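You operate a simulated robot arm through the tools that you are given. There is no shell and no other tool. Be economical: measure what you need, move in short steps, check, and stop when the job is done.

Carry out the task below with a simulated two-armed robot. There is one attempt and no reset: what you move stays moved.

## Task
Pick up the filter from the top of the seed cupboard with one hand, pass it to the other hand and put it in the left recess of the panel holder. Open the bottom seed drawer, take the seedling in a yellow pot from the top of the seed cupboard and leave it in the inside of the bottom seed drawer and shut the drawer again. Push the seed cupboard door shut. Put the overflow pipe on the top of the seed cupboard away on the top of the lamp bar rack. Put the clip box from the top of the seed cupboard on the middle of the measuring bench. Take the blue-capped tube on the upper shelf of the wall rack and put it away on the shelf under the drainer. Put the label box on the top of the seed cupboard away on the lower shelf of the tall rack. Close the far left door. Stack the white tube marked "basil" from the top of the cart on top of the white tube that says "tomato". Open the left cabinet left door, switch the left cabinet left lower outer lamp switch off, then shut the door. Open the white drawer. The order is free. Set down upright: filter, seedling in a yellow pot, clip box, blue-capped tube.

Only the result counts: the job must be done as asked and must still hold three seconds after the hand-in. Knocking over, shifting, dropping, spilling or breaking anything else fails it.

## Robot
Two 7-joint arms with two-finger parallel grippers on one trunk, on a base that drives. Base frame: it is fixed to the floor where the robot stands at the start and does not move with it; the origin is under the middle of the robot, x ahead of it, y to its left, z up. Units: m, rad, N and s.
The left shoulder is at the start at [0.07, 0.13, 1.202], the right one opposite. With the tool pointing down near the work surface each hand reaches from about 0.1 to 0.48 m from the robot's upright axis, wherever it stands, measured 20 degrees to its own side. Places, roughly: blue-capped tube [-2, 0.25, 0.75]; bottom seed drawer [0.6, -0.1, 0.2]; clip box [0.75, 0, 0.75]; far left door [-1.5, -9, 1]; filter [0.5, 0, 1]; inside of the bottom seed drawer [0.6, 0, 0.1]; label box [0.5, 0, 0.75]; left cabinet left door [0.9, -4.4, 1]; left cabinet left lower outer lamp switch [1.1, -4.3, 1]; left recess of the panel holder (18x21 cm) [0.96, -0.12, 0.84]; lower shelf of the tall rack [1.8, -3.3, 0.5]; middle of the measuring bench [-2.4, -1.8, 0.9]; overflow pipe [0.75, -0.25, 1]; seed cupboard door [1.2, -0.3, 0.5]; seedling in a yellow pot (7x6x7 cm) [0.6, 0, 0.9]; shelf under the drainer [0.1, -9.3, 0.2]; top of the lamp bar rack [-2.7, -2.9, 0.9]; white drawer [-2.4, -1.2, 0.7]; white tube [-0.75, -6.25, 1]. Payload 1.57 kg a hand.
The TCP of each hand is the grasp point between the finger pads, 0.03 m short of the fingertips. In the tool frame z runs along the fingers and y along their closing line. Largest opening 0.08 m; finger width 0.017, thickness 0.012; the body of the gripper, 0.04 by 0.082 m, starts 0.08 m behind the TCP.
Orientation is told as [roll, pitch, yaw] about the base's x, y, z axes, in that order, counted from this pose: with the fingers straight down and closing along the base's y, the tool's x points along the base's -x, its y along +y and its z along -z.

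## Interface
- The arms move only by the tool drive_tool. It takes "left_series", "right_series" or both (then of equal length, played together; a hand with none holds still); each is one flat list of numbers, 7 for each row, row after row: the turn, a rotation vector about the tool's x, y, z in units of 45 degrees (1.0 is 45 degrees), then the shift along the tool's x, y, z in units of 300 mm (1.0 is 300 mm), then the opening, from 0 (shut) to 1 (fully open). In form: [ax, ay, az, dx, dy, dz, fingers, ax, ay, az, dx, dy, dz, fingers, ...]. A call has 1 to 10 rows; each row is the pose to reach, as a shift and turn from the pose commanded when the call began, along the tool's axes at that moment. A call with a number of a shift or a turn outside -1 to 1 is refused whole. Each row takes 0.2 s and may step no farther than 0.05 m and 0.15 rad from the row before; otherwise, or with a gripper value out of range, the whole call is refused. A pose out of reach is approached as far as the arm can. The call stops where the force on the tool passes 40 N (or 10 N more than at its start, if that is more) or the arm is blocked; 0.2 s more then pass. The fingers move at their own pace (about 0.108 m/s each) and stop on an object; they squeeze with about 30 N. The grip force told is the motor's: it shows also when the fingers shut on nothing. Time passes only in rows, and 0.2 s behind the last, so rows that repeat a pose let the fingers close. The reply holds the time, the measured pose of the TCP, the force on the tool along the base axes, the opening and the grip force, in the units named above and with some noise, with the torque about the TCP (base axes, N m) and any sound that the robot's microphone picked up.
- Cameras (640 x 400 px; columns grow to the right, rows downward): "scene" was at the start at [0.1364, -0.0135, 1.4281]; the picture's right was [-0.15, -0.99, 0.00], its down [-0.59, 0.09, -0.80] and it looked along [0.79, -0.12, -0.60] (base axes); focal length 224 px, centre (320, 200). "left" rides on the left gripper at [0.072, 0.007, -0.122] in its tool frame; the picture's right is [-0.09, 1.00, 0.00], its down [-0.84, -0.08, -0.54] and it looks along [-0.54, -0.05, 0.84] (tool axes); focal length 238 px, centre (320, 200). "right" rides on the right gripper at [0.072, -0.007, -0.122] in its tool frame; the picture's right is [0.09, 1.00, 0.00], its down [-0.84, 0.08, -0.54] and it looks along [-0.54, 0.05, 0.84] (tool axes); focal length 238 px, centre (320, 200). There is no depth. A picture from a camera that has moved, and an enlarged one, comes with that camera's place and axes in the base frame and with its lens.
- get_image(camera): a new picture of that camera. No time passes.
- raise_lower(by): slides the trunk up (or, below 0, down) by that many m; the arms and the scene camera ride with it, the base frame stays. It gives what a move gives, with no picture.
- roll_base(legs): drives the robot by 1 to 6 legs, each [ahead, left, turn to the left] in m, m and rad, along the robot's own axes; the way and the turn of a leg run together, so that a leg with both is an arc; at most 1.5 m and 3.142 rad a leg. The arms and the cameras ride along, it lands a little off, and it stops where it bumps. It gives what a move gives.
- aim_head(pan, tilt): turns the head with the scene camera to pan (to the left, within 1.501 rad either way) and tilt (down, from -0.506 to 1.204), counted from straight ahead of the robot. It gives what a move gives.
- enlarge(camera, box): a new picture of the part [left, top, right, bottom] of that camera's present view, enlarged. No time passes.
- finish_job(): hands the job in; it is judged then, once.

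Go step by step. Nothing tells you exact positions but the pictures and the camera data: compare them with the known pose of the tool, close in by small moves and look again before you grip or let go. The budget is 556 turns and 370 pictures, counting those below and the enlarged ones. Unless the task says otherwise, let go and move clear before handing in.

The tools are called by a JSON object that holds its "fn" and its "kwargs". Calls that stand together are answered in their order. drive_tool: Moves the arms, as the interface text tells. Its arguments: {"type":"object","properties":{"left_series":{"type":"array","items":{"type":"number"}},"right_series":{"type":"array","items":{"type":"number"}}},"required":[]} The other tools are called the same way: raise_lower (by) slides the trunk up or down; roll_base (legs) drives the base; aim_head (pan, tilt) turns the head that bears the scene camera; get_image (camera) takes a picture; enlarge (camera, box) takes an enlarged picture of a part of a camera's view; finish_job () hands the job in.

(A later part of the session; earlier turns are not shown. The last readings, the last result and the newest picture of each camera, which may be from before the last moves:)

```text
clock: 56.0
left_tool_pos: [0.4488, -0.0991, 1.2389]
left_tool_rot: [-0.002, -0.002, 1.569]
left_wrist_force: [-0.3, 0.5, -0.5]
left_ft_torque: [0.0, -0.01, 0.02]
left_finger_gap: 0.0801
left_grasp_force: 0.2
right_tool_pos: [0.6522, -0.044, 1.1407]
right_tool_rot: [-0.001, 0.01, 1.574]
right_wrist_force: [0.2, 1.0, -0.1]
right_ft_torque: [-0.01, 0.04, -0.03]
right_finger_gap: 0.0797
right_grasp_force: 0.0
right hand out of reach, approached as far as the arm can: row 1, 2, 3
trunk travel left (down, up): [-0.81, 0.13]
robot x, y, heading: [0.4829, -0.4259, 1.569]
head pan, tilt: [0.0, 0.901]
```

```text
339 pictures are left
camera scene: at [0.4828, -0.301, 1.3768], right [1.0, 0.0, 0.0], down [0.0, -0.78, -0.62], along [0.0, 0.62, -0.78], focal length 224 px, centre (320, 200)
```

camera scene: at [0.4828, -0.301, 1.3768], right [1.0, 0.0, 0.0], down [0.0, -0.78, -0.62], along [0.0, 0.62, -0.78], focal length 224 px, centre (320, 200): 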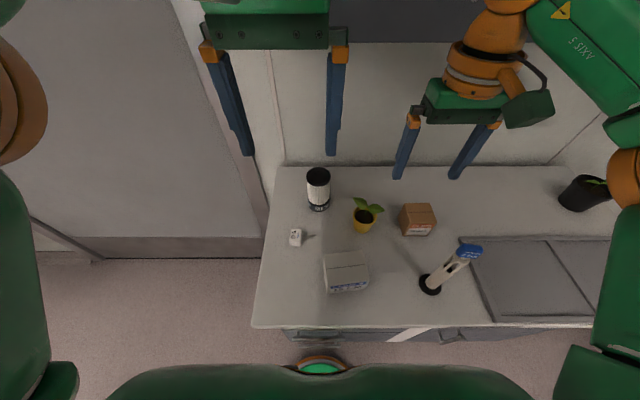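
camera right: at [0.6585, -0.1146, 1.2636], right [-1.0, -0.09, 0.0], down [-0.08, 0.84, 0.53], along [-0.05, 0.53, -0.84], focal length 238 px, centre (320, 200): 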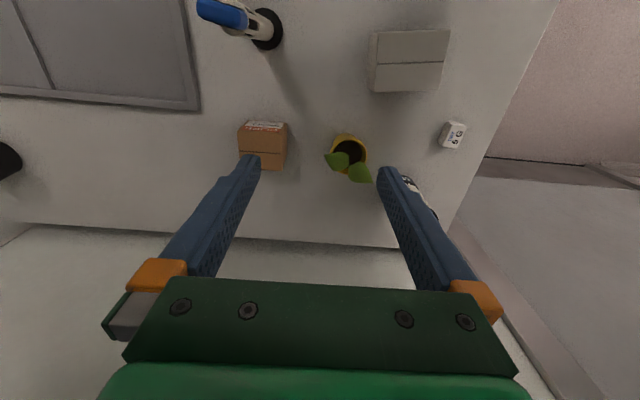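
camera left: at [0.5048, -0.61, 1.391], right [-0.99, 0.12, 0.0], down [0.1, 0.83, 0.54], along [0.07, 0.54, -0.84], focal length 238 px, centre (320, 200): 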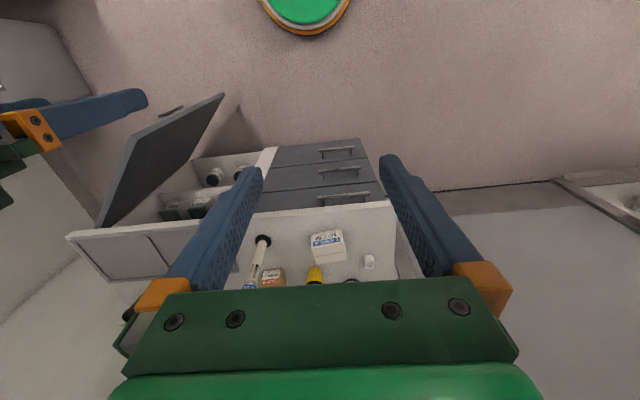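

{"fn": "drive_tool", "kwargs": {"right_series": [0, 0, 0, 0, 0, 0.12, 1, 0, 0, 0, -0.05, 0.06, 0.24, 1, 0, 0, 0, -0.1, 0.12, 0.3, 1, 0, 0, 0, -0.18, 0.18, 0.32, 1]}}

{"fn": "get_image", "kwargs": {"camera": "right"}}

{"fn": "enlarge", "kwargs": {"camera": "scene", "box": [280, 100, 480, 300]}}

```text
clock: 57.0
left_tool_pos: [0.4486, -0.1006, 1.2379]
left_tool_rot: [-0.002, -0.006, 1.569]
left_wrist_force: [0.8, -0.1, -0.2]
left_ft_torque: [0.02, -0.02, -0.01]
left_finger_gap: 0.0801
left_grasp_force: 0.1
right_tool_pos: [0.6318, -0.0279, 1.0446]
right_tool_rot: [0.0, 0.007, 1.573]
right_wrist_force: [0.3, -0.1, 0.1]
right_ft_torque: [-0.01, 0.04, 0.0]
right_finger_gap: 0.0801
right_grasp_force: 0.2
right hand out of reach, approached as far as the arm can: row 3, 4
trunk travel left (down, up): [-0.81, 0.13]
robot x, y, heading: [0.4819, -0.4295, 1.569]
head pan, tilt: [0.0, 0.901]
```

```text
338 pictures are left
camera right: at [0.6382, -0.0989, 1.1671], right [-1.0, -0.09, 0.0], down [-0.08, 0.84, 0.54], along [-0.05, 0.53, -0.84], focal length 238 px, centre (320, 200)
```

right: 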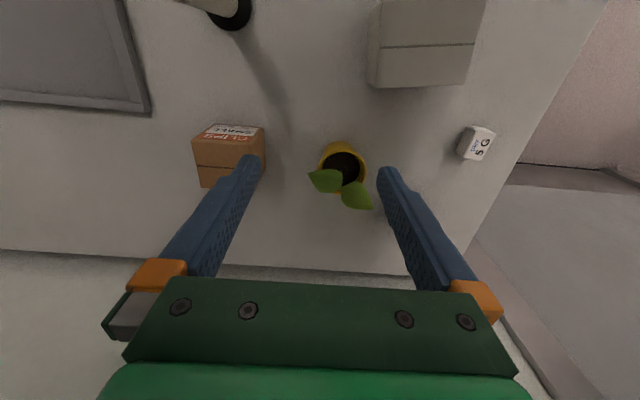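

```text
2.00 times, centred on (380, 200) of scene
camera zoom: at [0.4833, -0.302, 1.3769], right [1.0, 0.0, 0.0], down [0.0, -0.78, -0.62], along [0.0, 0.62, -0.78], focal length 449 px, centre (200, 200)
```

zoom: 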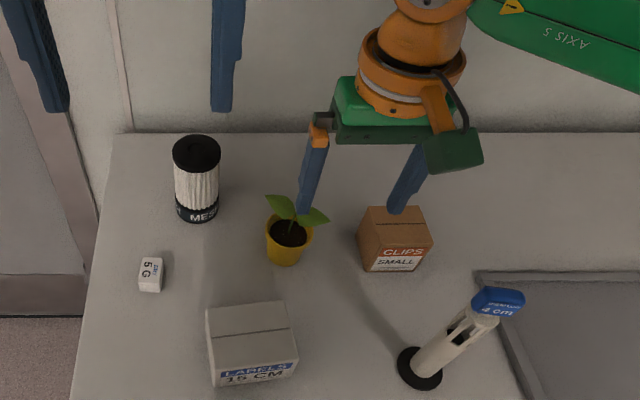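

The arm reaches farthest when the TCP is about 0.3 m below the shoulder, so I raise the trunk fully, place the hand over the pot, and then descend with the trunk.

{"fn": "raise_lower", "kwargs": {"by": 0.13}}

{"fn": "drive_tool", "kwargs": {"right_series": [0, 0, 0, 0, 0.03, 0.15, 1, 0, 0, 0, 0, 0.06, 0.3, 1, 0, 0, 0, -0.06, 0.1, 0.4, 1, 0, 0, 0, -0.13, 0.11, 0.4, 1]}}

{"fn": "get_image", "kwargs": {"camera": "right"}}

{"fn": "enlarge", "kwargs": {"camera": "scene", "box": [280, 140, 440, 300]}}

```text
clock: 58.6
left_tool_pos: [0.4498, -0.1003, 1.3686]
left_tool_rot: [-0.004, -0.001, 1.57]
left_wrist_force: [1.1, 0.6, 0.4]
left_ft_torque: [-0.01, 0.0, -0.03]
left_finger_gap: 0.0802
left_grasp_force: 0.0
right_tool_pos: [0.6316, -0.0266, 1.1743]
right_tool_rot: [-0.002, 0.009, 1.571]
right_wrist_force: [-0.5, 0.2, -1.1]
right_ft_torque: [0.01, 0.02, 0.0]
right_finger_gap: 0.0801
right_grasp_force: 0.1
trunk travel left (down, up): [-0.94, 0.0]
robot x, y, heading: [0.4806, -0.425, 1.568]
head pan, tilt: [0.0, 0.901]
```

```text
clock: 59.6
left_tool_pos: [0.4489, -0.1001, 1.3686]
left_tool_rot: [0.0, -0.003, 1.571]
left_wrist_force: [0.1, 0.9, -0.1]
left_ft_torque: [0.0, 0.0, 0.0]
left_finger_gap: 0.08
left_grasp_force: 0.1
right_tool_pos: [0.6406, -0.0413, 1.0803]
right_tool_rot: [-0.001, 0.007, 1.574]
right_wrist_force: [-0.4, 0.7, -0.2]
right_ft_torque: [-0.01, 0.0, -0.04]
right_finger_gap: 0.0799
right_grasp_force: 0.1
right hand out of reach, approached as far as the arm can: row 1, 2, 3, 4
trunk travel left (down, up): [-0.94, 0.0]
robot x, y, heading: [0.4812, -0.4283, 1.57]
head pan, tilt: [0.0, 0.901]
```

```text
336 pictures are left
camera right: at [0.646, -0.1119, 1.2027], right [-1.0, -0.09, 0.0], down [-0.08, 0.84, 0.54], along [-0.05, 0.53, -0.84], focal length 238 px, centre (320, 200)
```

right: 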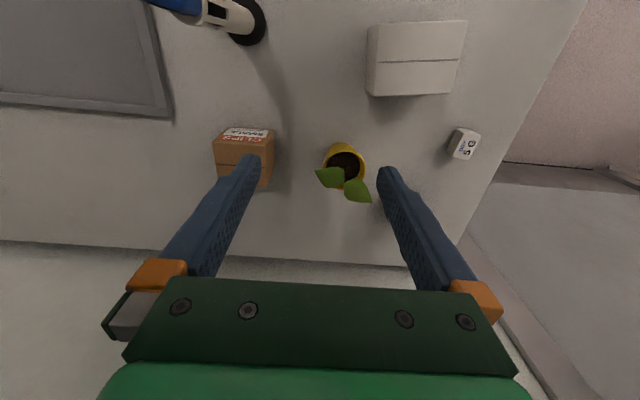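

```text
2.50 times, centred on (360, 220) of scene
camera zoom: at [0.4828, -0.3009, 1.5068], right [1.0, 0.0, 0.0], down [0.0, -0.78, -0.62], along [0.0, 0.62, -0.78], focal length 561 px, centre (220, 150)
```

zoom: 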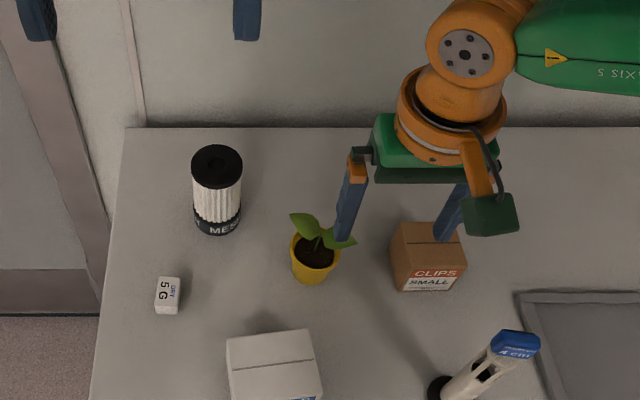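

The arm's sideways reach is limited, so I position the hand using the base instead.

{"fn": "roll_base", "kwargs": {"legs": [[0.03, 0.043, 0]]}}

{"fn": "roll_base", "kwargs": {"legs": [[0.023, 0, 0]]}}

{"fn": "get_image", "kwargs": {"camera": "right"}}

{"fn": "get_image", "kwargs": {"camera": "scene"}}

```text
clock: 60.6
left_tool_pos: [0.4141, -0.0756, 1.37]
left_tool_rot: [0.006, -0.009, 1.57]
left_wrist_force: [0.7, -1.2, -0.6]
left_ft_torque: [0.04, 0.06, 0.02]
left_finger_gap: 0.0799
left_grasp_force: 0.1
right_tool_pos: [0.6018, -0.0159, 1.0813]
right_tool_rot: [0.009, 0.002, 1.572]
right_wrist_force: [-0.4, -0.6, 0.1]
right_ft_torque: [0.04, 0.06, 0.01]
right_finger_gap: 0.08
right_grasp_force: 0.1
trunk travel left (down, up): [-0.94, 0.0]
robot x, y, heading: [0.4366, -0.3946, 1.567]
head pan, tilt: [0.0, 0.901]
```

```text
clock: 61.4
left_tool_pos: [0.4069, -0.0557, 1.3696]
left_tool_rot: [0.0, -0.009, 1.568]
left_wrist_force: [0.5, -0.9, 0.6]
left_ft_torque: [0.03, 0.03, 0.01]
left_finger_gap: 0.0801
left_grasp_force: 0.1
right_tool_pos: [0.597, 0.005, 1.0815]
right_tool_rot: [0.002, 0.003, 1.573]
right_wrist_force: [0.7, -1.0, 0.3]
right_ft_torque: [0.07, 0.0, 0.0]
right_finger_gap: 0.0799
right_grasp_force: 0.0
trunk travel left (down, up): [-0.94, 0.0]
robot x, y, heading: [0.4386, -0.3715, 1.576]
head pan, tilt: [0.0, 0.901]
```

```text
334 pictures are left
camera right: at [0.6036, -0.0667, 1.2045], right [-1.0, -0.09, 0.0], down [-0.08, 0.84, 0.54], along [-0.05, 0.54, -0.84], focal length 238 px, centre (320, 200)
```

right: 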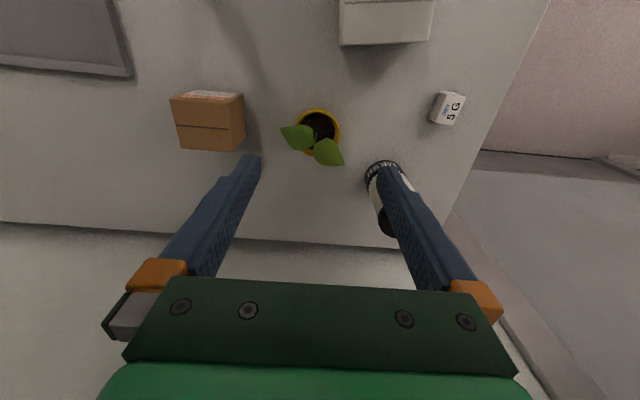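

```text
333 pictures are left
camera scene: at [0.4407, -0.2574, 1.5075], right [1.0, 0.0, 0.0], down [0.0, -0.78, -0.63], along [0.0, 0.63, -0.78], focal length 224 px, centre (320, 200)
```

scene: 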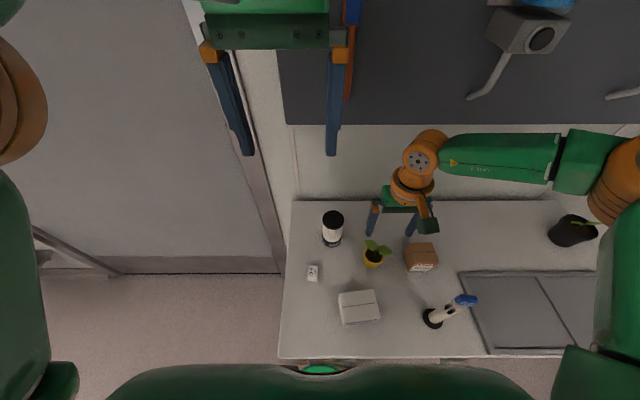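

Pot is about 9 mm farther ahead; x is aligned.

{"fn": "roll_base", "kwargs": {"legs": [[0.012, 0, 0]]}}

{"fn": "raise_lower", "kwargs": {"by": -0.1}}

{"fn": "get_image", "kwargs": {"camera": "right"}}

```text
clock: 62.1
left_tool_pos: [0.4049, -0.0503, 1.3696]
left_tool_rot: [-0.001, -0.006, 1.569]
left_wrist_force: [-0.4, -0.1, 0.3]
left_ft_torque: [0.01, -0.01, -0.04]
left_finger_gap: 0.0802
left_grasp_force: 0.2
right_tool_pos: [0.5957, 0.0082, 1.0809]
right_tool_rot: [0.001, 0.005, 1.573]
right_wrist_force: [0.2, 0.8, -0.3]
right_ft_torque: [0.01, 0.01, 0.01]
right_finger_gap: 0.08
right_grasp_force: 0.0
trunk travel left (down, up): [-0.94, 0.0]
robot x, y, heading: [0.4359, -0.3761, 1.571]
head pan, tilt: [0.0, 0.901]
stopped in leg 1: the robot was blocked; the commanded pose is now the measured one
```

```text
clock: 63.5
left_tool_pos: [0.406, -0.0493, 1.2678]
left_tool_rot: [-0.001, -0.003, 1.568]
left_wrist_force: [0.4, -0.5, 0.1]
left_ft_torque: [0.05, 0.0, -0.01]
left_finger_gap: 0.0799
left_grasp_force: 0.0
right_tool_pos: [0.5958, 0.0098, 0.9808]
right_tool_rot: [0.0, 0.006, 1.573]
right_wrist_force: [-0.2, 0.3, 0.0]
right_ft_torque: [-0.01, 0.01, 0.01]
right_finger_gap: 0.08
right_grasp_force: 0.0
trunk travel left (down, up): [-0.84, 0.1]
robot x, y, heading: [0.4392, -0.3766, 1.567]
head pan, tilt: [0.0, 0.901]
```

```text
332 pictures are left
camera right: at [0.6022, -0.0612, 1.1031], right [-1.0, -0.09, 0.0], down [-0.08, 0.84, 0.54], along [-0.05, 0.53, -0.84], focal length 238 px, centre (320, 200)
```

right: 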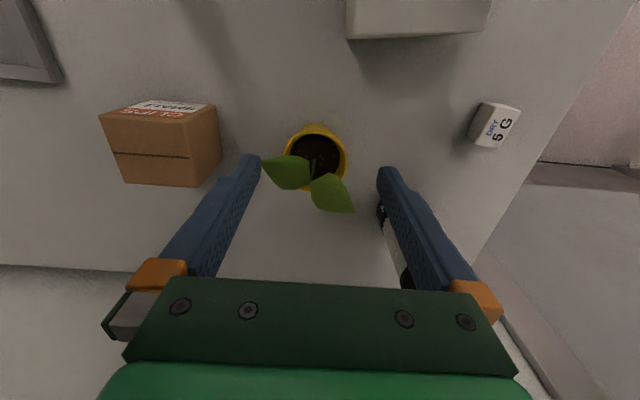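

Aligned, but the leaves span the closing line. I raise and turn the gripper ~70° so the leaves sit in the open slot.

{"fn": "raise_lower", "kwargs": {"by": 0.08}}

{"fn": "drive_tool", "kwargs": {"right_series": [0, 0, 0.16, 0, 0, 0, 1, 0, 0, 0.33, 0, 0, 0, 1, 0, 0, 0.5, 0, 0, 0, 1, 0, 0, 0.66, 0, 0, 0, 1, 0, 0, 0.83, 0, 0, 0, 1, 0, 0, 1, 0, 0, 0, 1]}}

{"fn": "get_image", "kwargs": {"camera": "right"}}

```text
clock: 64.6
left_tool_pos: [0.4044, -0.0495, 1.3481]
left_tool_rot: [-0.002, -0.003, 1.569]
left_wrist_force: [-0.9, -0.2, 0.1]
left_ft_torque: [0.01, 0.01, 0.0]
left_finger_gap: 0.0801
left_grasp_force: 0.1
right_tool_pos: [0.5957, 0.0106, 1.0604]
right_tool_rot: [-0.001, 0.007, 1.572]
right_wrist_force: [-1.1, -0.8, 0.8]
right_ft_torque: [0.04, 0.0, 0.01]
right_finger_gap: 0.0797
right_grasp_force: 0.1
trunk travel left (down, up): [-0.92, 0.02]
robot x, y, heading: [0.4361, -0.3763, 1.571]
head pan, tilt: [0.0, 0.901]
```

```text
clock: 66.0
left_tool_pos: [0.4048, -0.0489, 1.3484]
left_tool_rot: [-0.003, -0.003, 1.568]
left_wrist_force: [-0.3, 0.0, 1.1]
left_ft_torque: [0.03, -0.04, -0.01]
left_finger_gap: 0.08
left_grasp_force: 0.0
right_tool_pos: [0.596, 0.009, 1.0606]
right_tool_rot: [-0.004, 0.004, 0.786]
right_wrist_force: [-0.7, -0.6, 0.1]
right_ft_torque: [-0.01, 0.0, 0.0]
right_finger_gap: 0.0803
right_grasp_force: 0.2
trunk travel left (down, up): [-0.92, 0.02]
robot x, y, heading: [0.4401, -0.3772, 1.568]
head pan, tilt: [0.0, 0.901]
```

```text
331 pictures are left
camera right: at [0.549, -0.045, 1.183], right [-0.77, 0.64, 0.0], down [0.54, 0.65, 0.54], along [0.35, 0.41, -0.84], focal length 238 px, centre (320, 200)
```

right: 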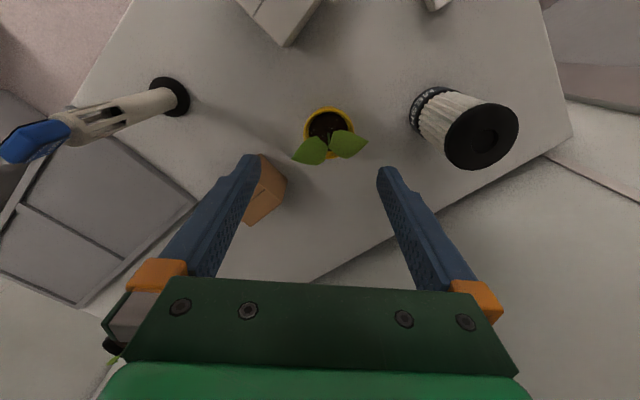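

Wrong direction: leaves now lie exactly along the closing line. I turn 85° the other way.

{"fn": "drive_tool", "kwargs": {"right_series": [0, 0, -0.18, 0, 0, 0, 1, 0, 0, -0.36, 0, 0, 0, 1, 0, 0, -0.54, 0, 0, 0, 1, 0, 0, -0.72, 0, 0, 0, 1, 0, 0, -0.9, 0, 0, 0, 1]}}

{"fn": "drive_tool", "kwargs": {"right_series": [0, 0, -0.18, 0, 0, 0, 1, 0, 0, -0.36, 0, 0, 0, 1, 0, 0, -0.54, 0, 0, 0, 1, 0, 0, -0.72, 0, 0, 0, 1, 0, 0, -0.9, 0, 0, 0, 1]}}

{"fn": "get_image", "kwargs": {"camera": "right"}}

```text
clock: 67.2
left_tool_pos: [0.4056, -0.0493, 1.3473]
left_tool_rot: [-0.003, -0.005, 1.569]
left_wrist_force: [-0.1, -0.2, -0.3]
left_ft_torque: [-0.02, 0.0, 0.01]
left_finger_gap: 0.0801
left_grasp_force: 0.0
right_tool_pos: [0.596, 0.0095, 1.0614]
right_tool_rot: [-0.001, 0.006, 1.496]
right_wrist_force: [-0.4, -0.1, -0.7]
right_ft_torque: [0.01, 0.02, 0.0]
right_finger_gap: 0.0799
right_grasp_force: 0.0
trunk travel left (down, up): [-0.92, 0.02]
robot x, y, heading: [0.4365, -0.3779, 1.572]
head pan, tilt: [0.0, 0.901]
```

```text
clock: 68.4
left_tool_pos: [0.4046, -0.0494, 1.3486]
left_tool_rot: [-0.003, -0.005, 1.569]
left_wrist_force: [-0.5, 1.1, -0.1]
left_ft_torque: [0.0, 0.0, 0.02]
left_finger_gap: 0.08
left_grasp_force: 0.0
right_tool_pos: [0.5951, 0.0108, 1.0618]
right_tool_rot: [0.004, 0.004, 2.205]
right_wrist_force: [0.6, 0.3, 0.1]
right_ft_torque: [-0.01, 0.0, 0.0]
right_finger_gap: 0.0799
right_grasp_force: 0.1
trunk travel left (down, up): [-0.92, 0.02]
robot x, y, heading: [0.4392, -0.3772, 1.571]
head pan, tilt: [0.0, 0.901]
```

```text
330 pictures are left
camera right: at [0.6431, -0.043, 1.1832], right [-0.75, -0.66, 0.0], down [-0.56, 0.63, 0.54], along [-0.36, 0.4, -0.84], focal length 238 px, centre (320, 200)
```

right: 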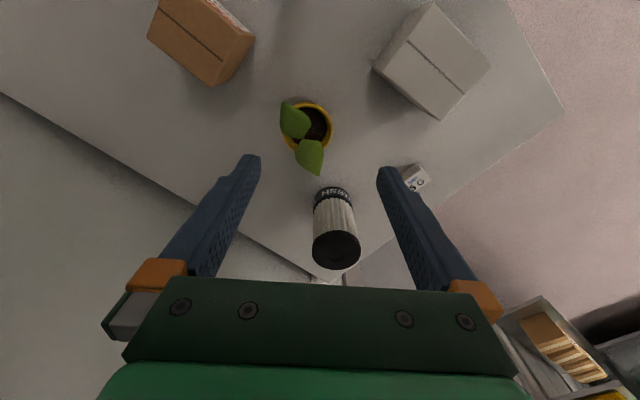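

{"fn": "drive_tool", "kwargs": {"right_series": [0, 0, 0, 0, -0.033, 0, 1]}}

{"fn": "raise_lower", "kwargs": {"by": -0.1}}

{"fn": "get_image", "kwargs": {"camera": "right"}}

```text
clock: 68.8
left_tool_pos: [0.4044, -0.0483, 1.3475]
left_tool_rot: [-0.001, -0.005, 1.569]
left_wrist_force: [-0.5, -0.8, 0.2]
left_ft_torque: [0.02, -0.01, 0.0]
left_finger_gap: 0.0801
left_grasp_force: 0.0
right_tool_pos: [0.6043, 0.0161, 1.0618]
right_tool_rot: [0.003, 0.005, 2.201]
right_wrist_force: [-0.7, 0.4, -0.4]
right_ft_torque: [0.02, -0.01, -0.01]
right_finger_gap: 0.08
right_grasp_force: 0.1
trunk travel left (down, up): [-0.92, 0.02]
robot x, y, heading: [0.441, -0.375, 1.572]
head pan, tilt: [0.0, 0.901]
```

```text
clock: 70.2
left_tool_pos: [0.4064, -0.05, 1.2485]
left_tool_rot: [-0.002, -0.004, 1.569]
left_wrist_force: [0.7, -0.7, 0.8]
left_ft_torque: [0.0, -0.02, 0.02]
left_finger_gap: 0.0801
left_grasp_force: 0.0
right_tool_pos: [0.6035, 0.015, 0.9615]
right_tool_rot: [0.002, 0.006, 2.201]
right_wrist_force: [0.2, -1.0, 0.8]
right_ft_torque: [0.02, -0.04, 0.02]
right_finger_gap: 0.0801
right_grasp_force: 0.0
trunk travel left (down, up): [-0.82, 0.12]
robot x, y, heading: [0.4378, -0.3743, 1.566]
head pan, tilt: [0.0, 0.901]
```

```text
329 pictures are left
camera right: at [0.651, -0.0378, 1.0835], right [-0.75, -0.66, 0.0], down [-0.56, 0.63, 0.54], along [-0.36, 0.4, -0.84], focal length 238 px, centre (320, 200)
```

right: 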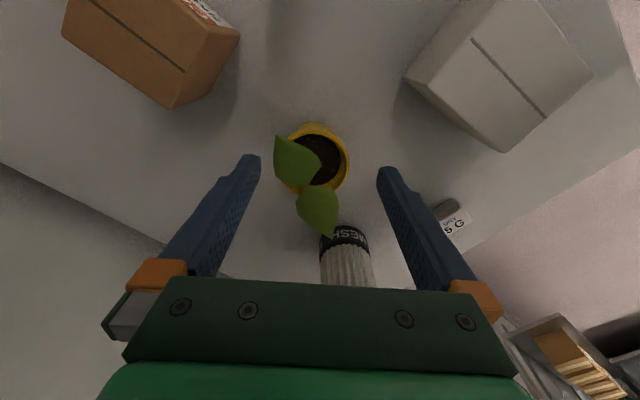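

{"fn": "raise_lower", "kwargs": {"by": -0.058}}

{"fn": "get_image", "kwargs": {"camera": "right"}}

{"fn": "enlarge", "kwargs": {"camera": "scene", "box": [290, 140, 490, 300]}}

```text
clock: 71.1
left_tool_pos: [0.4052, -0.0482, 1.1911]
left_tool_rot: [-0.002, -0.004, 1.567]
left_wrist_force: [0.2, 0.5, -0.4]
left_ft_torque: [0.04, 0.03, -0.03]
left_finger_gap: 0.0801
left_grasp_force: 0.0
right_tool_pos: [0.6042, 0.0163, 0.9028]
right_tool_rot: [0.005, 0.005, 2.201]
right_wrist_force: [0.0, -0.4, 0.7]
right_ft_torque: [-0.05, 0.01, 0.0]
right_finger_gap: 0.0801
right_grasp_force: 0.1
trunk travel left (down, up): [-0.762, 0.178]
robot x, y, heading: [0.4372, -0.3751, 1.564]
head pan, tilt: [0.0, 0.901]
```

```text
328 pictures are left
camera right: at [0.6509, -0.0379, 1.0255], right [-0.75, -0.66, 0.0], down [-0.56, 0.63, 0.54], along [-0.36, 0.4, -0.84], focal length 238 px, centre (320, 200)
```

right: 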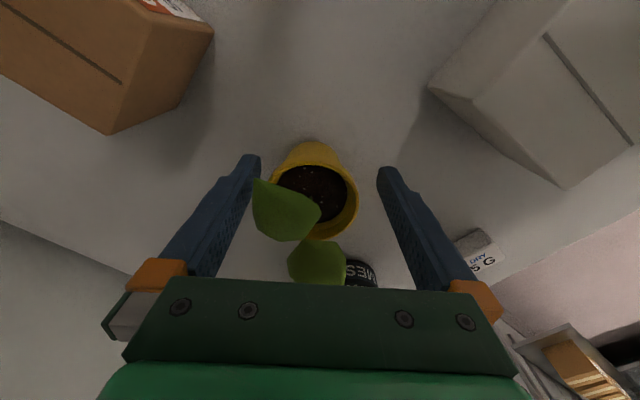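

```text
2.50 times, centred on (390, 220) of scene
camera zoom: at [0.4388, -0.2504, 1.3288], right [1.0, 0.0, 0.0], down [0.0, -0.78, -0.62], along [0.0, 0.62, -0.78], focal length 561 px, centre (145, 150)
```

zoom: 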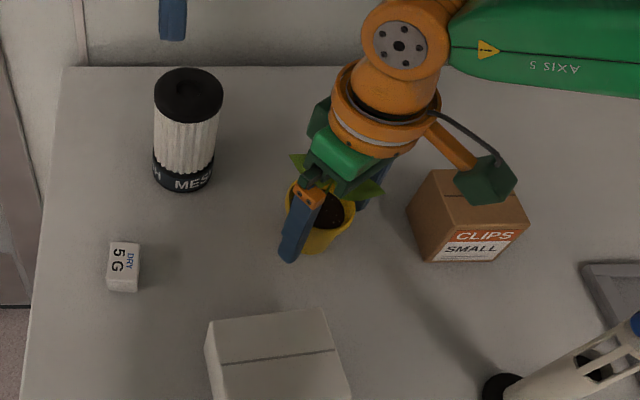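

{"fn": "drive_tool", "kwargs": {"right_series": [0, 0, 0, 0, 0, 0, 0, 0, 0, 0, 0, 0, 0, 0, 0, 0, 0, 0, 0, 0, 0]}}

{"fn": "get_image", "kwargs": {"camera": "right"}}

```text
clock: 71.9
left_tool_pos: [0.4062, -0.0507, 1.1893]
left_tool_rot: [-0.002, -0.006, 1.569]
left_wrist_force: [-0.2, -0.1, -0.1]
left_ft_torque: [0.01, -0.01, -0.01]
left_finger_gap: 0.08
left_grasp_force: 0.0
right_tool_pos: [0.604, 0.0162, 0.9045]
right_tool_rot: [0.003, 0.006, 2.202]
right_wrist_force: [-0.3, 0.4, 2.2]
right_ft_torque: [0.01, 0.03, -0.01]
right_finger_gap: 0.0566
right_grasp_force: 29.7
trunk travel left (down, up): [-0.762, 0.178]
robot x, y, heading: [0.4407, -0.3748, 1.566]
head pan, tilt: [0.0, 0.901]
```

```text
326 pictures are left
camera right: at [0.6508, -0.038, 1.0256], right [-0.75, -0.66, 0.0], down [-0.56, 0.63, 0.54], along [-0.36, 0.4, -0.84], focal length 238 px, centre (320, 200)
```

right: 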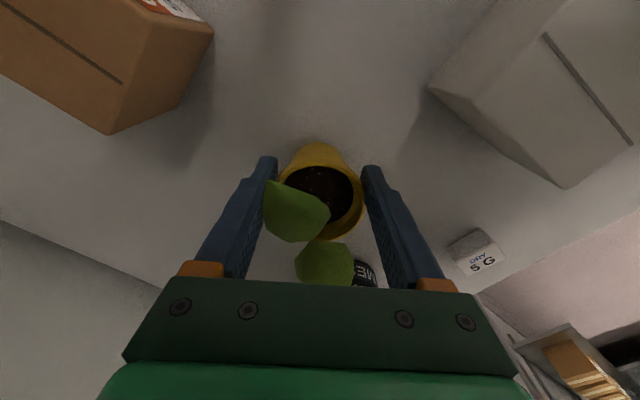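

Pot gripped. Lift, back out, and look at the drawer.

{"fn": "raise_lower", "kwargs": {"by": 0.17}}

{"fn": "roll_base", "kwargs": {"legs": [[-0.5, 0, 0], [0, -0.2, 0]]}}

{"fn": "aim_head", "kwargs": {"pan": 0.1, "tilt": 1.0}}

{"fn": "get_image", "kwargs": {"camera": "scene"}}

{"fn": "get_image", "kwargs": {"camera": "right"}}

```text
clock: 73.8
left_tool_pos: [0.4053, -0.0493, 1.3599]
left_tool_rot: [-0.002, -0.003, 1.569]
left_wrist_force: [-0.2, -0.2, 0.5]
left_ft_torque: [0.0, 0.01, -0.01]
left_finger_gap: 0.0801
left_grasp_force: 0.2
right_tool_pos: [0.603, 0.0171, 1.0734]
right_tool_rot: [0.003, 0.005, 2.201]
right_wrist_force: [-0.3, -0.6, -0.2]
right_ft_torque: [0.03, -0.03, 0.01]
right_finger_gap: 0.0567
right_grasp_force: 29.8
trunk travel left (down, up): [-0.932, 0.008]
robot x, y, heading: [0.4415, -0.377, 1.565]
head pan, tilt: [0.0, 0.901]
```

```text
clock: 78.0
left_tool_pos: [0.6003, -0.5601, 1.3592]
left_tool_rot: [-0.006, -0.004, 1.553]
left_wrist_force: [-0.6, -0.8, -0.2]
left_ft_torque: [0.0, -0.04, -0.04]
left_finger_gap: 0.0801
left_grasp_force: 0.2
right_tool_pos: [0.8014, -0.4977, 1.0735]
right_tool_rot: [0.001, 0.009, 2.186]
right_wrist_force: [0.3, 0.5, -0.9]
right_ft_torque: [-0.03, -0.04, -0.01]
right_finger_gap: 0.0563
right_grasp_force: 30.7
trunk travel left (down, up): [-0.932, 0.008]
robot x, y, heading: [0.632, -0.8852, 1.552]
head pan, tilt: [0.0, 0.901]
```

```text
clock: 78.7
left_tool_pos: [0.6033, -0.5597, 1.3603]
left_tool_rot: [-0.003, -0.004, 1.552]
left_wrist_force: [-0.2, -0.1, 0.3]
left_ft_torque: [0.0, 0.02, 0.01]
left_finger_gap: 0.0799
left_grasp_force: 0.2
right_tool_pos: [0.805, -0.4978, 1.0736]
right_tool_rot: [0.001, 0.007, 2.186]
right_wrist_force: [-0.8, -0.3, -1.0]
right_ft_torque: [0.01, -0.02, -0.01]
right_finger_gap: 0.0562
right_grasp_force: 30.0
trunk travel left (down, up): [-0.932, 0.008]
robot x, y, heading: [0.6358, -0.8858, 1.553]
head pan, tilt: [0.099, 1.0]
```

```text
325 pictures are left
camera scene: at [0.6269, -0.7669, 1.4916], right [1.0, 0.08, 0.0], down [0.07, -0.84, -0.54], along [-0.04, 0.54, -0.84], focal length 224 px, centre (320, 200)
```

scene: 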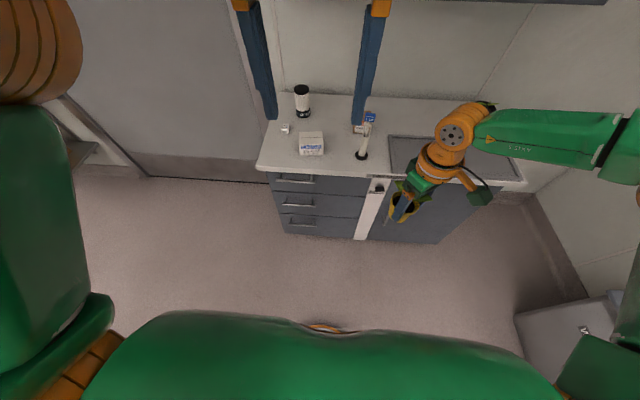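

```text
324 pictures are left
camera right: at [0.8496, -0.5518, 1.1957], right [-0.76, -0.65, 0.0], down [-0.55, 0.64, 0.54], along [-0.35, 0.41, -0.84], focal length 238 px, centre (320, 200)
```

right: 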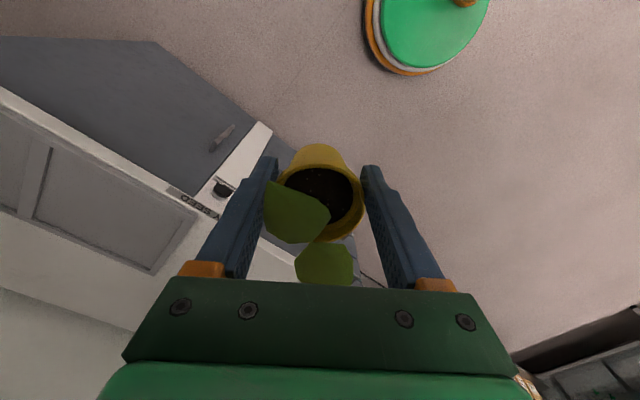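

Now I turn the left tool to point forward with fingers closing vertically, and lift the right arm with the pot.

{"fn": "drive_tool", "kwargs": {"left_series": [-0.11, -0.11, 0.11, -0.03, 0.05, 0, 1, -0.22, -0.22, 0.22, -0.06, 0.1, 0, 1, -0.33, -0.33, 0.33, -0.09, 0.15, 0, 1, -0.44, -0.44, 0.44, -0.12, 0.2, 0, 1, -0.55, -0.55, 0.55, -0.15, 0.25, 0, 1, -0.66, -0.66, 0.66, -0.18, 0.3, 0, 1, -0.77, -0.77, 0.77, -0.2, 0.33, 0, 1], "right_series": [0, 0, 0, 0.02, 0, -0.1, 0, 0, 0, 0, 0.04, 0, -0.2, 0, 0, 0, 0, 0.06, 0, -0.3, 0, 0, 0, 0, 0.08, 0, -0.4, 0, 0, 0, 0, 0.1, 0, -0.5, 0, 0, 0, 0, 0.1, 0, -0.6, 0, 0, 0, 0, 0.1, 0, -0.7, 0]}}

{"fn": "drive_tool", "kwargs": {"left_series": [-0.11, -0.11, 0.11, 0, 0, 0, 1, -0.22, -0.22, 0.22, 0, 0, 0, 1, -0.33, -0.33, 0.33, 0, 0, 0, 1, -0.44, -0.44, 0.44, 0, 0, 0, 1, -0.55, -0.55, 0.55, 0, 0, 0, 1, -0.66, -0.66, 0.66, 0, 0, 0, 1, -0.77, -0.77, 0.77, 0, 0, 0, 1]}}

{"fn": "get_image", "kwargs": {"camera": "scene"}}

```text
clock: 80.3
left_tool_pos: [0.5059, -0.4971, 1.3599]
left_tool_rot: [0.787, -0.343, 0.766]
left_wrist_force: [-0.2, 0.3, 0.9]
left_ft_torque: [-0.03, -0.01, 0.02]
left_finger_gap: 0.0799
left_grasp_force: 0.1
right_tool_pos: [0.8203, -0.5233, 1.2841]
right_tool_rot: [0.003, 0.004, 2.183]
right_wrist_force: [0.1, -0.2, -0.7]
right_ft_torque: [0.03, -0.04, -0.01]
right_finger_gap: 0.056
right_grasp_force: 30.1
trunk travel left (down, up): [-0.932, 0.008]
robot x, y, heading: [0.6356, -0.8862, 1.553]
head pan, tilt: [0.099, 1.0]
```

```text
clock: 81.9
left_tool_pos: [0.523, -0.4666, 1.3789]
left_tool_rot: [1.573, 0.0, -0.017]
left_wrist_force: [-0.6, 0.6, 0.5]
left_ft_torque: [0.01, 0.0, -0.01]
left_finger_gap: 0.08
left_grasp_force: 0.0
left hand out of reach, approached as far as the arm can: row 6, 7
right_tool_pos: [0.8211, -0.522, 1.2837]
right_tool_rot: [0.004, 0.007, 2.186]
right_wrist_force: [-0.1, 0.1, -0.9]
right_ft_torque: [-0.01, -0.01, -0.04]
right_finger_gap: 0.0558
right_grasp_force: 29.8
trunk travel left (down, up): [-0.932, 0.008]
robot x, y, heading: [0.6334, -0.8824, 1.554]
head pan, tilt: [0.099, 1.0]
```

```text
323 pictures are left
camera scene: at [0.6284, -0.766, 1.4915], right [1.0, 0.08, 0.0], down [0.07, -0.84, -0.54], along [-0.04, 0.54, -0.84], focal length 224 px, centre (320, 200)
```

scene: 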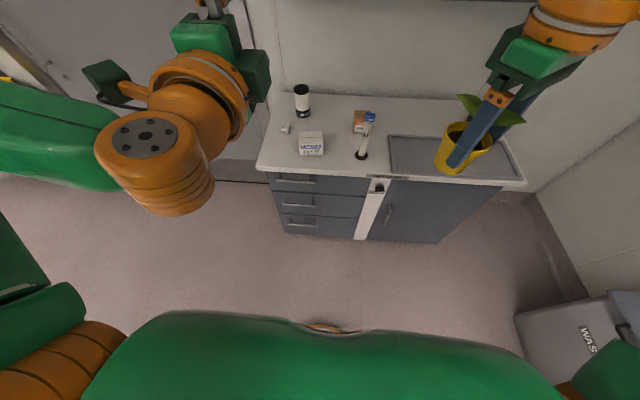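

{"fn": "raise_lower", "kwargs": {"by": -0.4}}

{"fn": "raise_lower", "kwargs": {"by": -0.4}}

{"fn": "aim_head", "kwargs": {"pan": 0.1, "tilt": 0.5}}

{"fn": "get_image", "kwargs": {"camera": "scene"}}

{"fn": "get_image", "kwargs": {"camera": "left"}}

```text
clock: 85.7
left_tool_pos: [0.5229, -0.4673, 0.9798]
left_tool_rot: [1.573, -0.001, -0.018]
left_wrist_force: [-0.4, 0.8, 0.6]
left_ft_torque: [0.01, 0.0, -0.02]
left_finger_gap: 0.0799
left_grasp_force: 0.1
right_tool_pos: [0.8214, -0.5232, 0.8851]
right_tool_rot: [0.004, 0.007, 2.186]
right_wrist_force: [-0.4, -0.5, -2.2]
right_ft_torque: [0.0, 0.01, -0.03]
right_finger_gap: 0.0553
right_grasp_force: 30.0
trunk travel left (down, up): [-0.532, 0.408]
robot x, y, heading: [0.6298, -0.8844, 1.556]
head pan, tilt: [0.099, 1.0]
```

```text
clock: 89.6
left_tool_pos: [0.5226, -0.4667, 0.5804]
left_tool_rot: [1.572, -0.002, -0.018]
left_wrist_force: [-0.4, -0.5, 0.2]
left_ft_torque: [-0.03, -0.02, -0.03]
left_finger_gap: 0.0801
left_grasp_force: 0.1
right_tool_pos: [0.8221, -0.5228, 0.4836]
right_tool_rot: [0.004, 0.006, 2.185]
right_wrist_force: [0.0, -0.6, -0.5]
right_ft_torque: [0.01, -0.02, -0.06]
right_finger_gap: 0.0553
right_grasp_force: 30.2
trunk travel left (down, up): [-0.132, 0.808]
robot x, y, heading: [0.6343, -0.8877, 1.558]
head pan, tilt: [0.099, 1.0]
```

```text
clock: 90.5
left_tool_pos: [0.523, -0.4668, 0.5795]
left_tool_rot: [1.573, 0.0, -0.018]
left_wrist_force: [-0.3, -0.3, -0.4]
left_ft_torque: [-0.07, 0.0, -0.02]
left_finger_gap: 0.08
left_grasp_force: 0.0
right_tool_pos: [0.8213, -0.5231, 0.4841]
right_tool_rot: [0.005, 0.007, 2.185]
right_wrist_force: [-0.3, 0.4, -1.5]
right_ft_torque: [-0.04, -0.02, -0.02]
right_finger_gap: 0.0549
right_grasp_force: 30.3
trunk travel left (down, up): [-0.132, 0.808]
robot x, y, heading: [0.6344, -0.8881, 1.55]
head pan, tilt: [0.099, 0.499]
```

```text
322 pictures are left
camera scene: at [0.6269, -0.746, 0.7326], right [1.0, 0.08, 0.0], down [0.04, -0.48, -0.88], along [-0.07, 0.87, -0.48], focal length 224 px, centre (320, 200)
```

scene: 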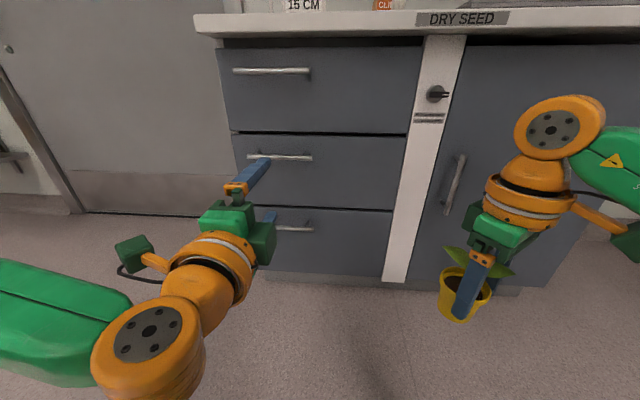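

```text
321 pictures are left
camera left: at [0.4482, -0.5875, 0.5875], right [0.09, 0.0, 1.0], down [0.83, -0.56, -0.08], along [0.55, 0.83, -0.05], focal length 238 px, centre (320, 200)
```

left: 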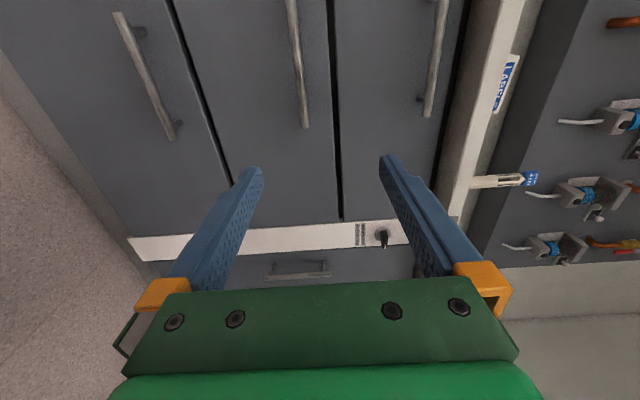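

Bottom handle: x 0.39–0.56, z ≈0.32, y ≈-0.185. I lower the left hand to it and pull the right hand up and back.

{"fn": "drive_tool", "kwargs": {"left_series": [0, 0, 0, 0.04, -0.11, 0, 1, 0, 0, 0, 0.08, -0.22, 0, 1, 0, 0, 0, 0.12, -0.33, 0, 1, 0, 0, 0, 0.16, -0.43, 0, 1], "right_series": [0, 0, 0, 0.07, 0, -0.1, 0, 0, 0, 0, 0.14, 0, -0.2, 0, 0, 0, 0, 0.21, 0, -0.3, 0, 0, 0, 0, 0.28, 0, -0.4, 0]}}

{"fn": "raise_lower", "kwargs": {"by": -0.13}}

{"fn": "get_image", "kwargs": {"camera": "left"}}

{"fn": "get_image", "kwargs": {"camera": "scene"}}

```text
clock: 91.5
left_tool_pos: [0.5264, -0.4472, 0.4653]
left_tool_rot: [1.57, -0.001, -0.008]
left_wrist_force: [0.7, -1.0, -0.1]
left_ft_torque: [0.06, 0.03, 0.05]
left_finger_gap: 0.0797
left_grasp_force: 0.2
left hand out of reach, approached as far as the arm can: row 1, 2, 3, 4
right_tool_pos: [0.8318, -0.6036, 0.5497]
right_tool_rot: [0.005, 0.008, 2.185]
right_wrist_force: [-1.2, -0.1, -1.7]
right_ft_torque: [-0.01, 0.0, -0.03]
right_finger_gap: 0.055
right_grasp_force: 30.3
right hand out of reach, approached as far as the arm can: row 1, 2, 3, 4
trunk travel left (down, up): [-0.132, 0.808]
robot x, y, heading: [0.6312, -0.8865, 1.553]
head pan, tilt: [0.099, 0.499]
```

```text
clock: 93.1
left_tool_pos: [0.5272, -0.4478, 0.3359]
left_tool_rot: [1.57, -0.002, -0.01]
left_wrist_force: [-0.2, 0.3, 0.8]
left_ft_torque: [0.02, 0.01, -0.01]
left_finger_gap: 0.0799
left_grasp_force: 0.1
right_tool_pos: [0.83, -0.6026, 0.4193]
right_tool_rot: [0.004, 0.006, 2.186]
right_wrist_force: [-0.3, 0.4, -1.3]
right_ft_torque: [-0.04, -0.01, 0.02]
right_finger_gap: 0.0547
right_grasp_force: 29.3
trunk travel left (down, up): [-0.002, 0.938]
robot x, y, heading: [0.6356, -0.8838, 1.557]
head pan, tilt: [0.099, 0.499]
```

```text
320 pictures are left
camera left: at [0.4534, -0.5686, 0.3429], right [0.09, 0.0, 1.0], down [0.83, -0.55, -0.08], along [0.55, 0.83, -0.05], focal length 238 px, centre (320, 200)
```

left: 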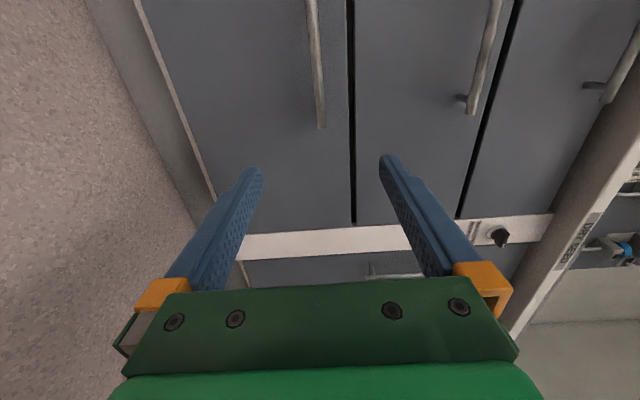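

```text
319 pictures are left
camera scene: at [0.6269, -0.746, 0.6027], right [1.0, 0.08, 0.0], down [0.04, -0.48, -0.88], along [-0.07, 0.87, -0.48], focal length 224 px, centre (320, 200)
```

scene: 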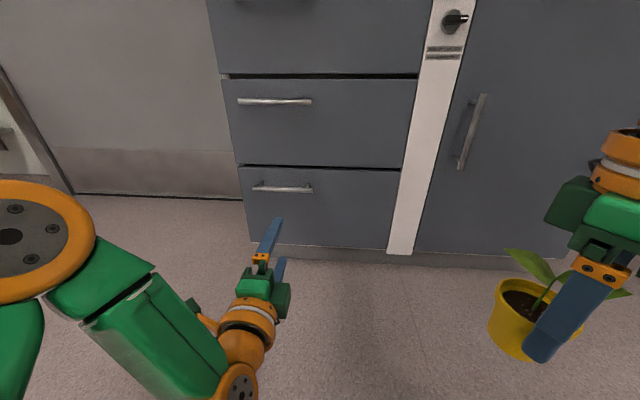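

Heights match (z≈0.334). I drive left 5 cm and forward in steps.

{"fn": "roll_base", "kwargs": {"legs": [[0, 0.05, 0], [0.19, 0, 0.01]]}}

{"fn": "get_image", "kwargs": {"camera": "left"}}

{"fn": "enlarge", "kwargs": {"camera": "scene", "box": [200, 130, 440, 290]}}

```text
clock: 95.2
left_tool_pos: [0.4759, -0.2556, 0.3347]
left_tool_rot: [1.57, 0.0, 0.001]
left_wrist_force: [-0.7, -0.6, -0.2]
left_ft_torque: [0.03, 0.02, 0.0]
left_finger_gap: 0.08
left_grasp_force: 0.0
right_tool_pos: [0.7799, -0.4074, 0.4189]
right_tool_rot: [0.003, 0.005, 2.195]
right_wrist_force: [-0.3, 0.1, -1.9]
right_ft_torque: [-0.02, 0.0, 0.02]
right_finger_gap: 0.0547
right_grasp_force: 29.9
trunk travel left (down, up): [-0.002, 0.938]
robot x, y, heading: [0.5853, -0.6958, 1.568]
head pan, tilt: [0.099, 0.499]
```

```text
318 pictures are left
camera left: at [0.403, -0.3767, 0.3429], right [0.09, 0.0, 1.0], down [0.84, -0.54, -0.08], along [0.54, 0.84, -0.05], focal length 238 px, centre (320, 200)
```

left: 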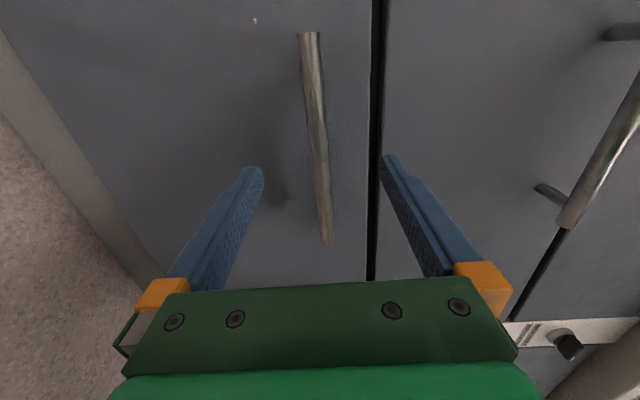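

```text
2.50 times, centred on (320, 210) of scene
camera zoom: at [0.5784, -0.5523, 0.6027], right [1.0, 0.09, 0.0], down [0.04, -0.48, -0.88], along [-0.08, 0.87, -0.48], focal length 561 px, centre (320, 175)
```

zoom: 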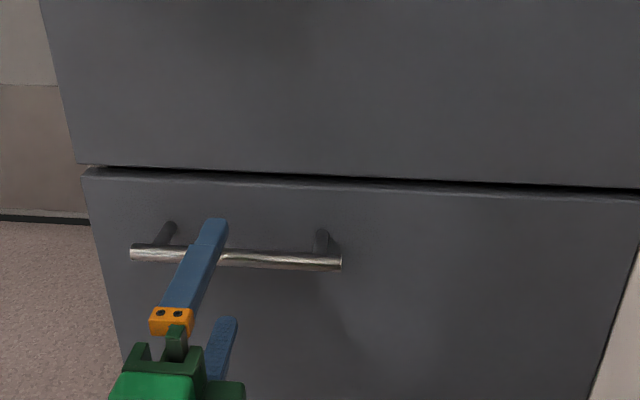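

{"fn": "roll_base", "kwargs": {"legs": [[0.04, 0, 0]]}}

{"fn": "enlarge", "kwargs": {"camera": "scene", "box": [200, 130, 440, 290]}}

{"fn": "get_image", "kwargs": {"camera": "left"}}

```text
clock: 96.0
left_tool_pos: [0.4746, -0.2154, 0.335]
left_tool_rot: [1.568, -0.003, 0.001]
left_wrist_force: [0.8, -0.2, -0.3]
left_ft_torque: [-0.01, 0.0, 0.01]
left_finger_gap: 0.0799
left_grasp_force: 0.1
right_tool_pos: [0.7808, -0.3669, 0.4202]
right_tool_rot: [0.005, 0.005, 2.196]
right_wrist_force: [-0.9, -0.4, -1.6]
right_ft_torque: [-0.03, 0.0, -0.02]
right_finger_gap: 0.0547
right_grasp_force: 30.1
trunk travel left (down, up): [-0.002, 0.938]
robot x, y, heading: [0.5877, -0.6477, 1.56]
head pan, tilt: [0.099, 0.499]
```

```text
2.50 times, centred on (320, 210) of scene
camera zoom: at [0.5786, -0.5117, 0.6027], right [1.0, 0.09, 0.0], down [0.04, -0.48, -0.88], along [-0.08, 0.87, -0.48], focal length 561 px, centre (320, 175)
```

zoom: 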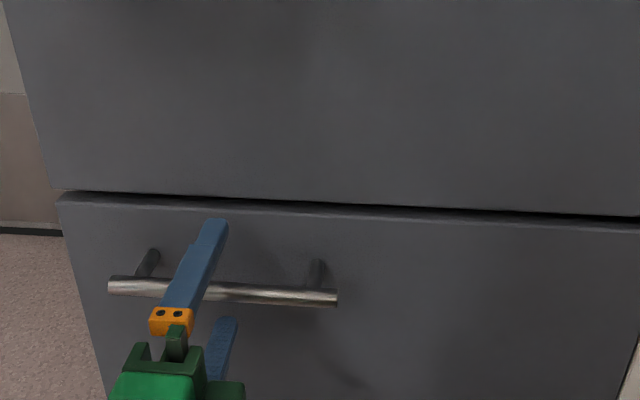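

```text
315 pictures are left
camera left: at [0.4032, -0.3361, 0.3429], right [0.09, 0.0, 1.0], down [0.84, -0.54, -0.08], along [0.54, 0.84, -0.05], focal length 238 px, centre (320, 200)
```

left: 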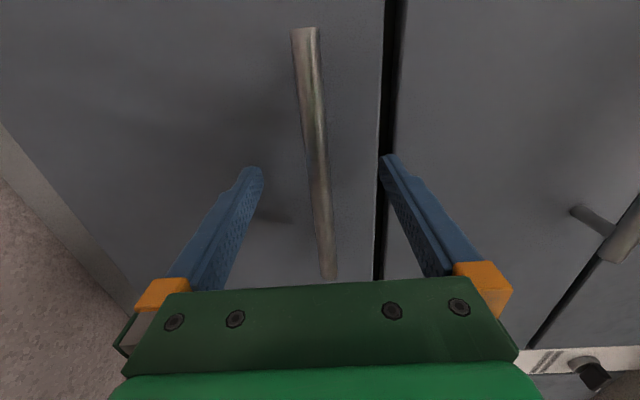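

{"fn": "drive_tool", "kwargs": {"left_series": [0, 0, 0, 0, 0, 0, 0, 0, 0, 0, 0, 0, 0, 0, 0, 0, 0, 0, 0, 0, 0]}}

{"fn": "roll_base", "kwargs": {"legs": [[-0.1, 0, 0]]}}

{"fn": "get_image", "kwargs": {"camera": "scene"}}

```text
clock: 96.8
left_tool_pos: [0.476, -0.214, 0.3345]
left_tool_rot: [1.57, -0.002, 0.002]
left_wrist_force: [1.1, -0.1, -0.4]
left_ft_torque: [-0.03, 0.02, 0.02]
left_finger_gap: 0.0138
left_grasp_force: 29.6
right_tool_pos: [0.7809, -0.3671, 0.4189]
right_tool_rot: [0.005, 0.005, 2.195]
right_wrist_force: [-0.2, 0.1, -2.1]
right_ft_torque: [-0.06, -0.02, 0.02]
right_finger_gap: 0.0545
right_grasp_force: 29.8
trunk travel left (down, up): [-0.002, 0.938]
robot x, y, heading: [0.5852, -0.6552, 1.564]
head pan, tilt: [0.099, 0.499]
```

```text
clock: 98.0
left_tool_pos: [0.4756, -0.3167, 0.3345]
left_tool_rot: [1.571, 0.0, 0.001]
left_wrist_force: [8.6, 0.1, -1.5]
left_ft_torque: [-0.01, 0.03, -0.44]
left_finger_gap: 0.0138
left_grasp_force: 30.3
right_tool_pos: [0.7804, -0.4677, 0.4197]
right_tool_rot: [0.003, 0.003, 2.196]
right_wrist_force: [-0.7, -0.6, -1.7]
right_ft_torque: [0.02, 0.01, 0.0]
right_finger_gap: 0.0542
right_grasp_force: 30.5
trunk travel left (down, up): [-0.002, 0.938]
robot x, y, heading: [0.5848, -0.7554, 1.558]
head pan, tilt: [0.099, 0.499]
```

```text
314 pictures are left
camera scene: at [0.5784, -0.6127, 0.6026], right [1.0, 0.09, 0.0], down [0.04, -0.48, -0.88], along [-0.08, 0.87, -0.48], focal length 224 px, centre (320, 200)
```

scene: 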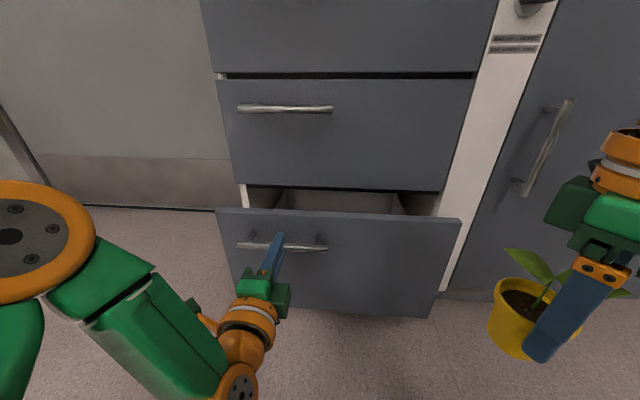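

Drawer opens. Pull 0.2 more.

{"fn": "roll_base", "kwargs": {"legs": [[-0.2, 0, 0]]}}

{"fn": "get_image", "kwargs": {"camera": "scene"}}

{"fn": "get_image", "kwargs": {"camera": "right"}}

```text
clock: 99.6
left_tool_pos: [0.4747, -0.5094, 0.3346]
left_tool_rot: [1.569, -0.002, -0.004]
left_wrist_force: [7.8, -0.4, -1.2]
left_ft_torque: [-0.02, 0.02, -0.43]
left_finger_gap: 0.0137
left_grasp_force: 29.6
right_tool_pos: [0.7796, -0.6616, 0.4187]
right_tool_rot: [0.004, 0.005, 2.193]
right_wrist_force: [-0.2, -0.7, -1.4]
right_ft_torque: [-0.01, -0.02, -0.01]
right_finger_gap: 0.0543
right_grasp_force: 30.1
trunk travel left (down, up): [-0.002, 0.938]
robot x, y, heading: [0.5894, -0.9446, 1.559]
head pan, tilt: [0.099, 0.499]
```

```text
313 pictures are left
camera scene: at [0.5772, -0.806, 0.6027], right [1.0, 0.09, 0.0], down [0.04, -0.48, -0.88], along [-0.08, 0.87, -0.48], focal length 224 px, centre (320, 200)
```

scene: 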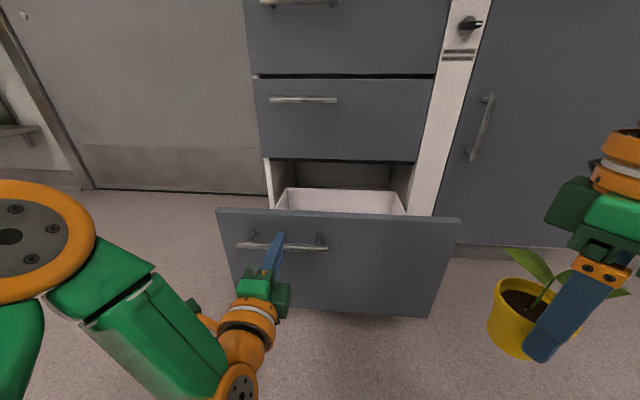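

```text
312 pictures are left
camera right: at [0.8262, -0.7157, 0.5415], right [-0.76, -0.66, 0.0], down [-0.55, 0.64, 0.54], along [-0.36, 0.4, -0.84], focal length 238 px, centre (320, 200)
```

right: 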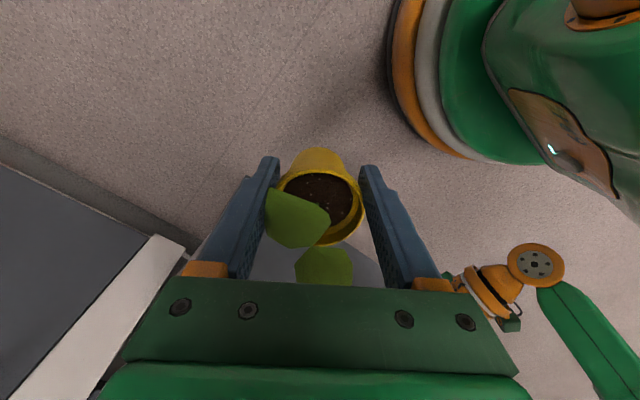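

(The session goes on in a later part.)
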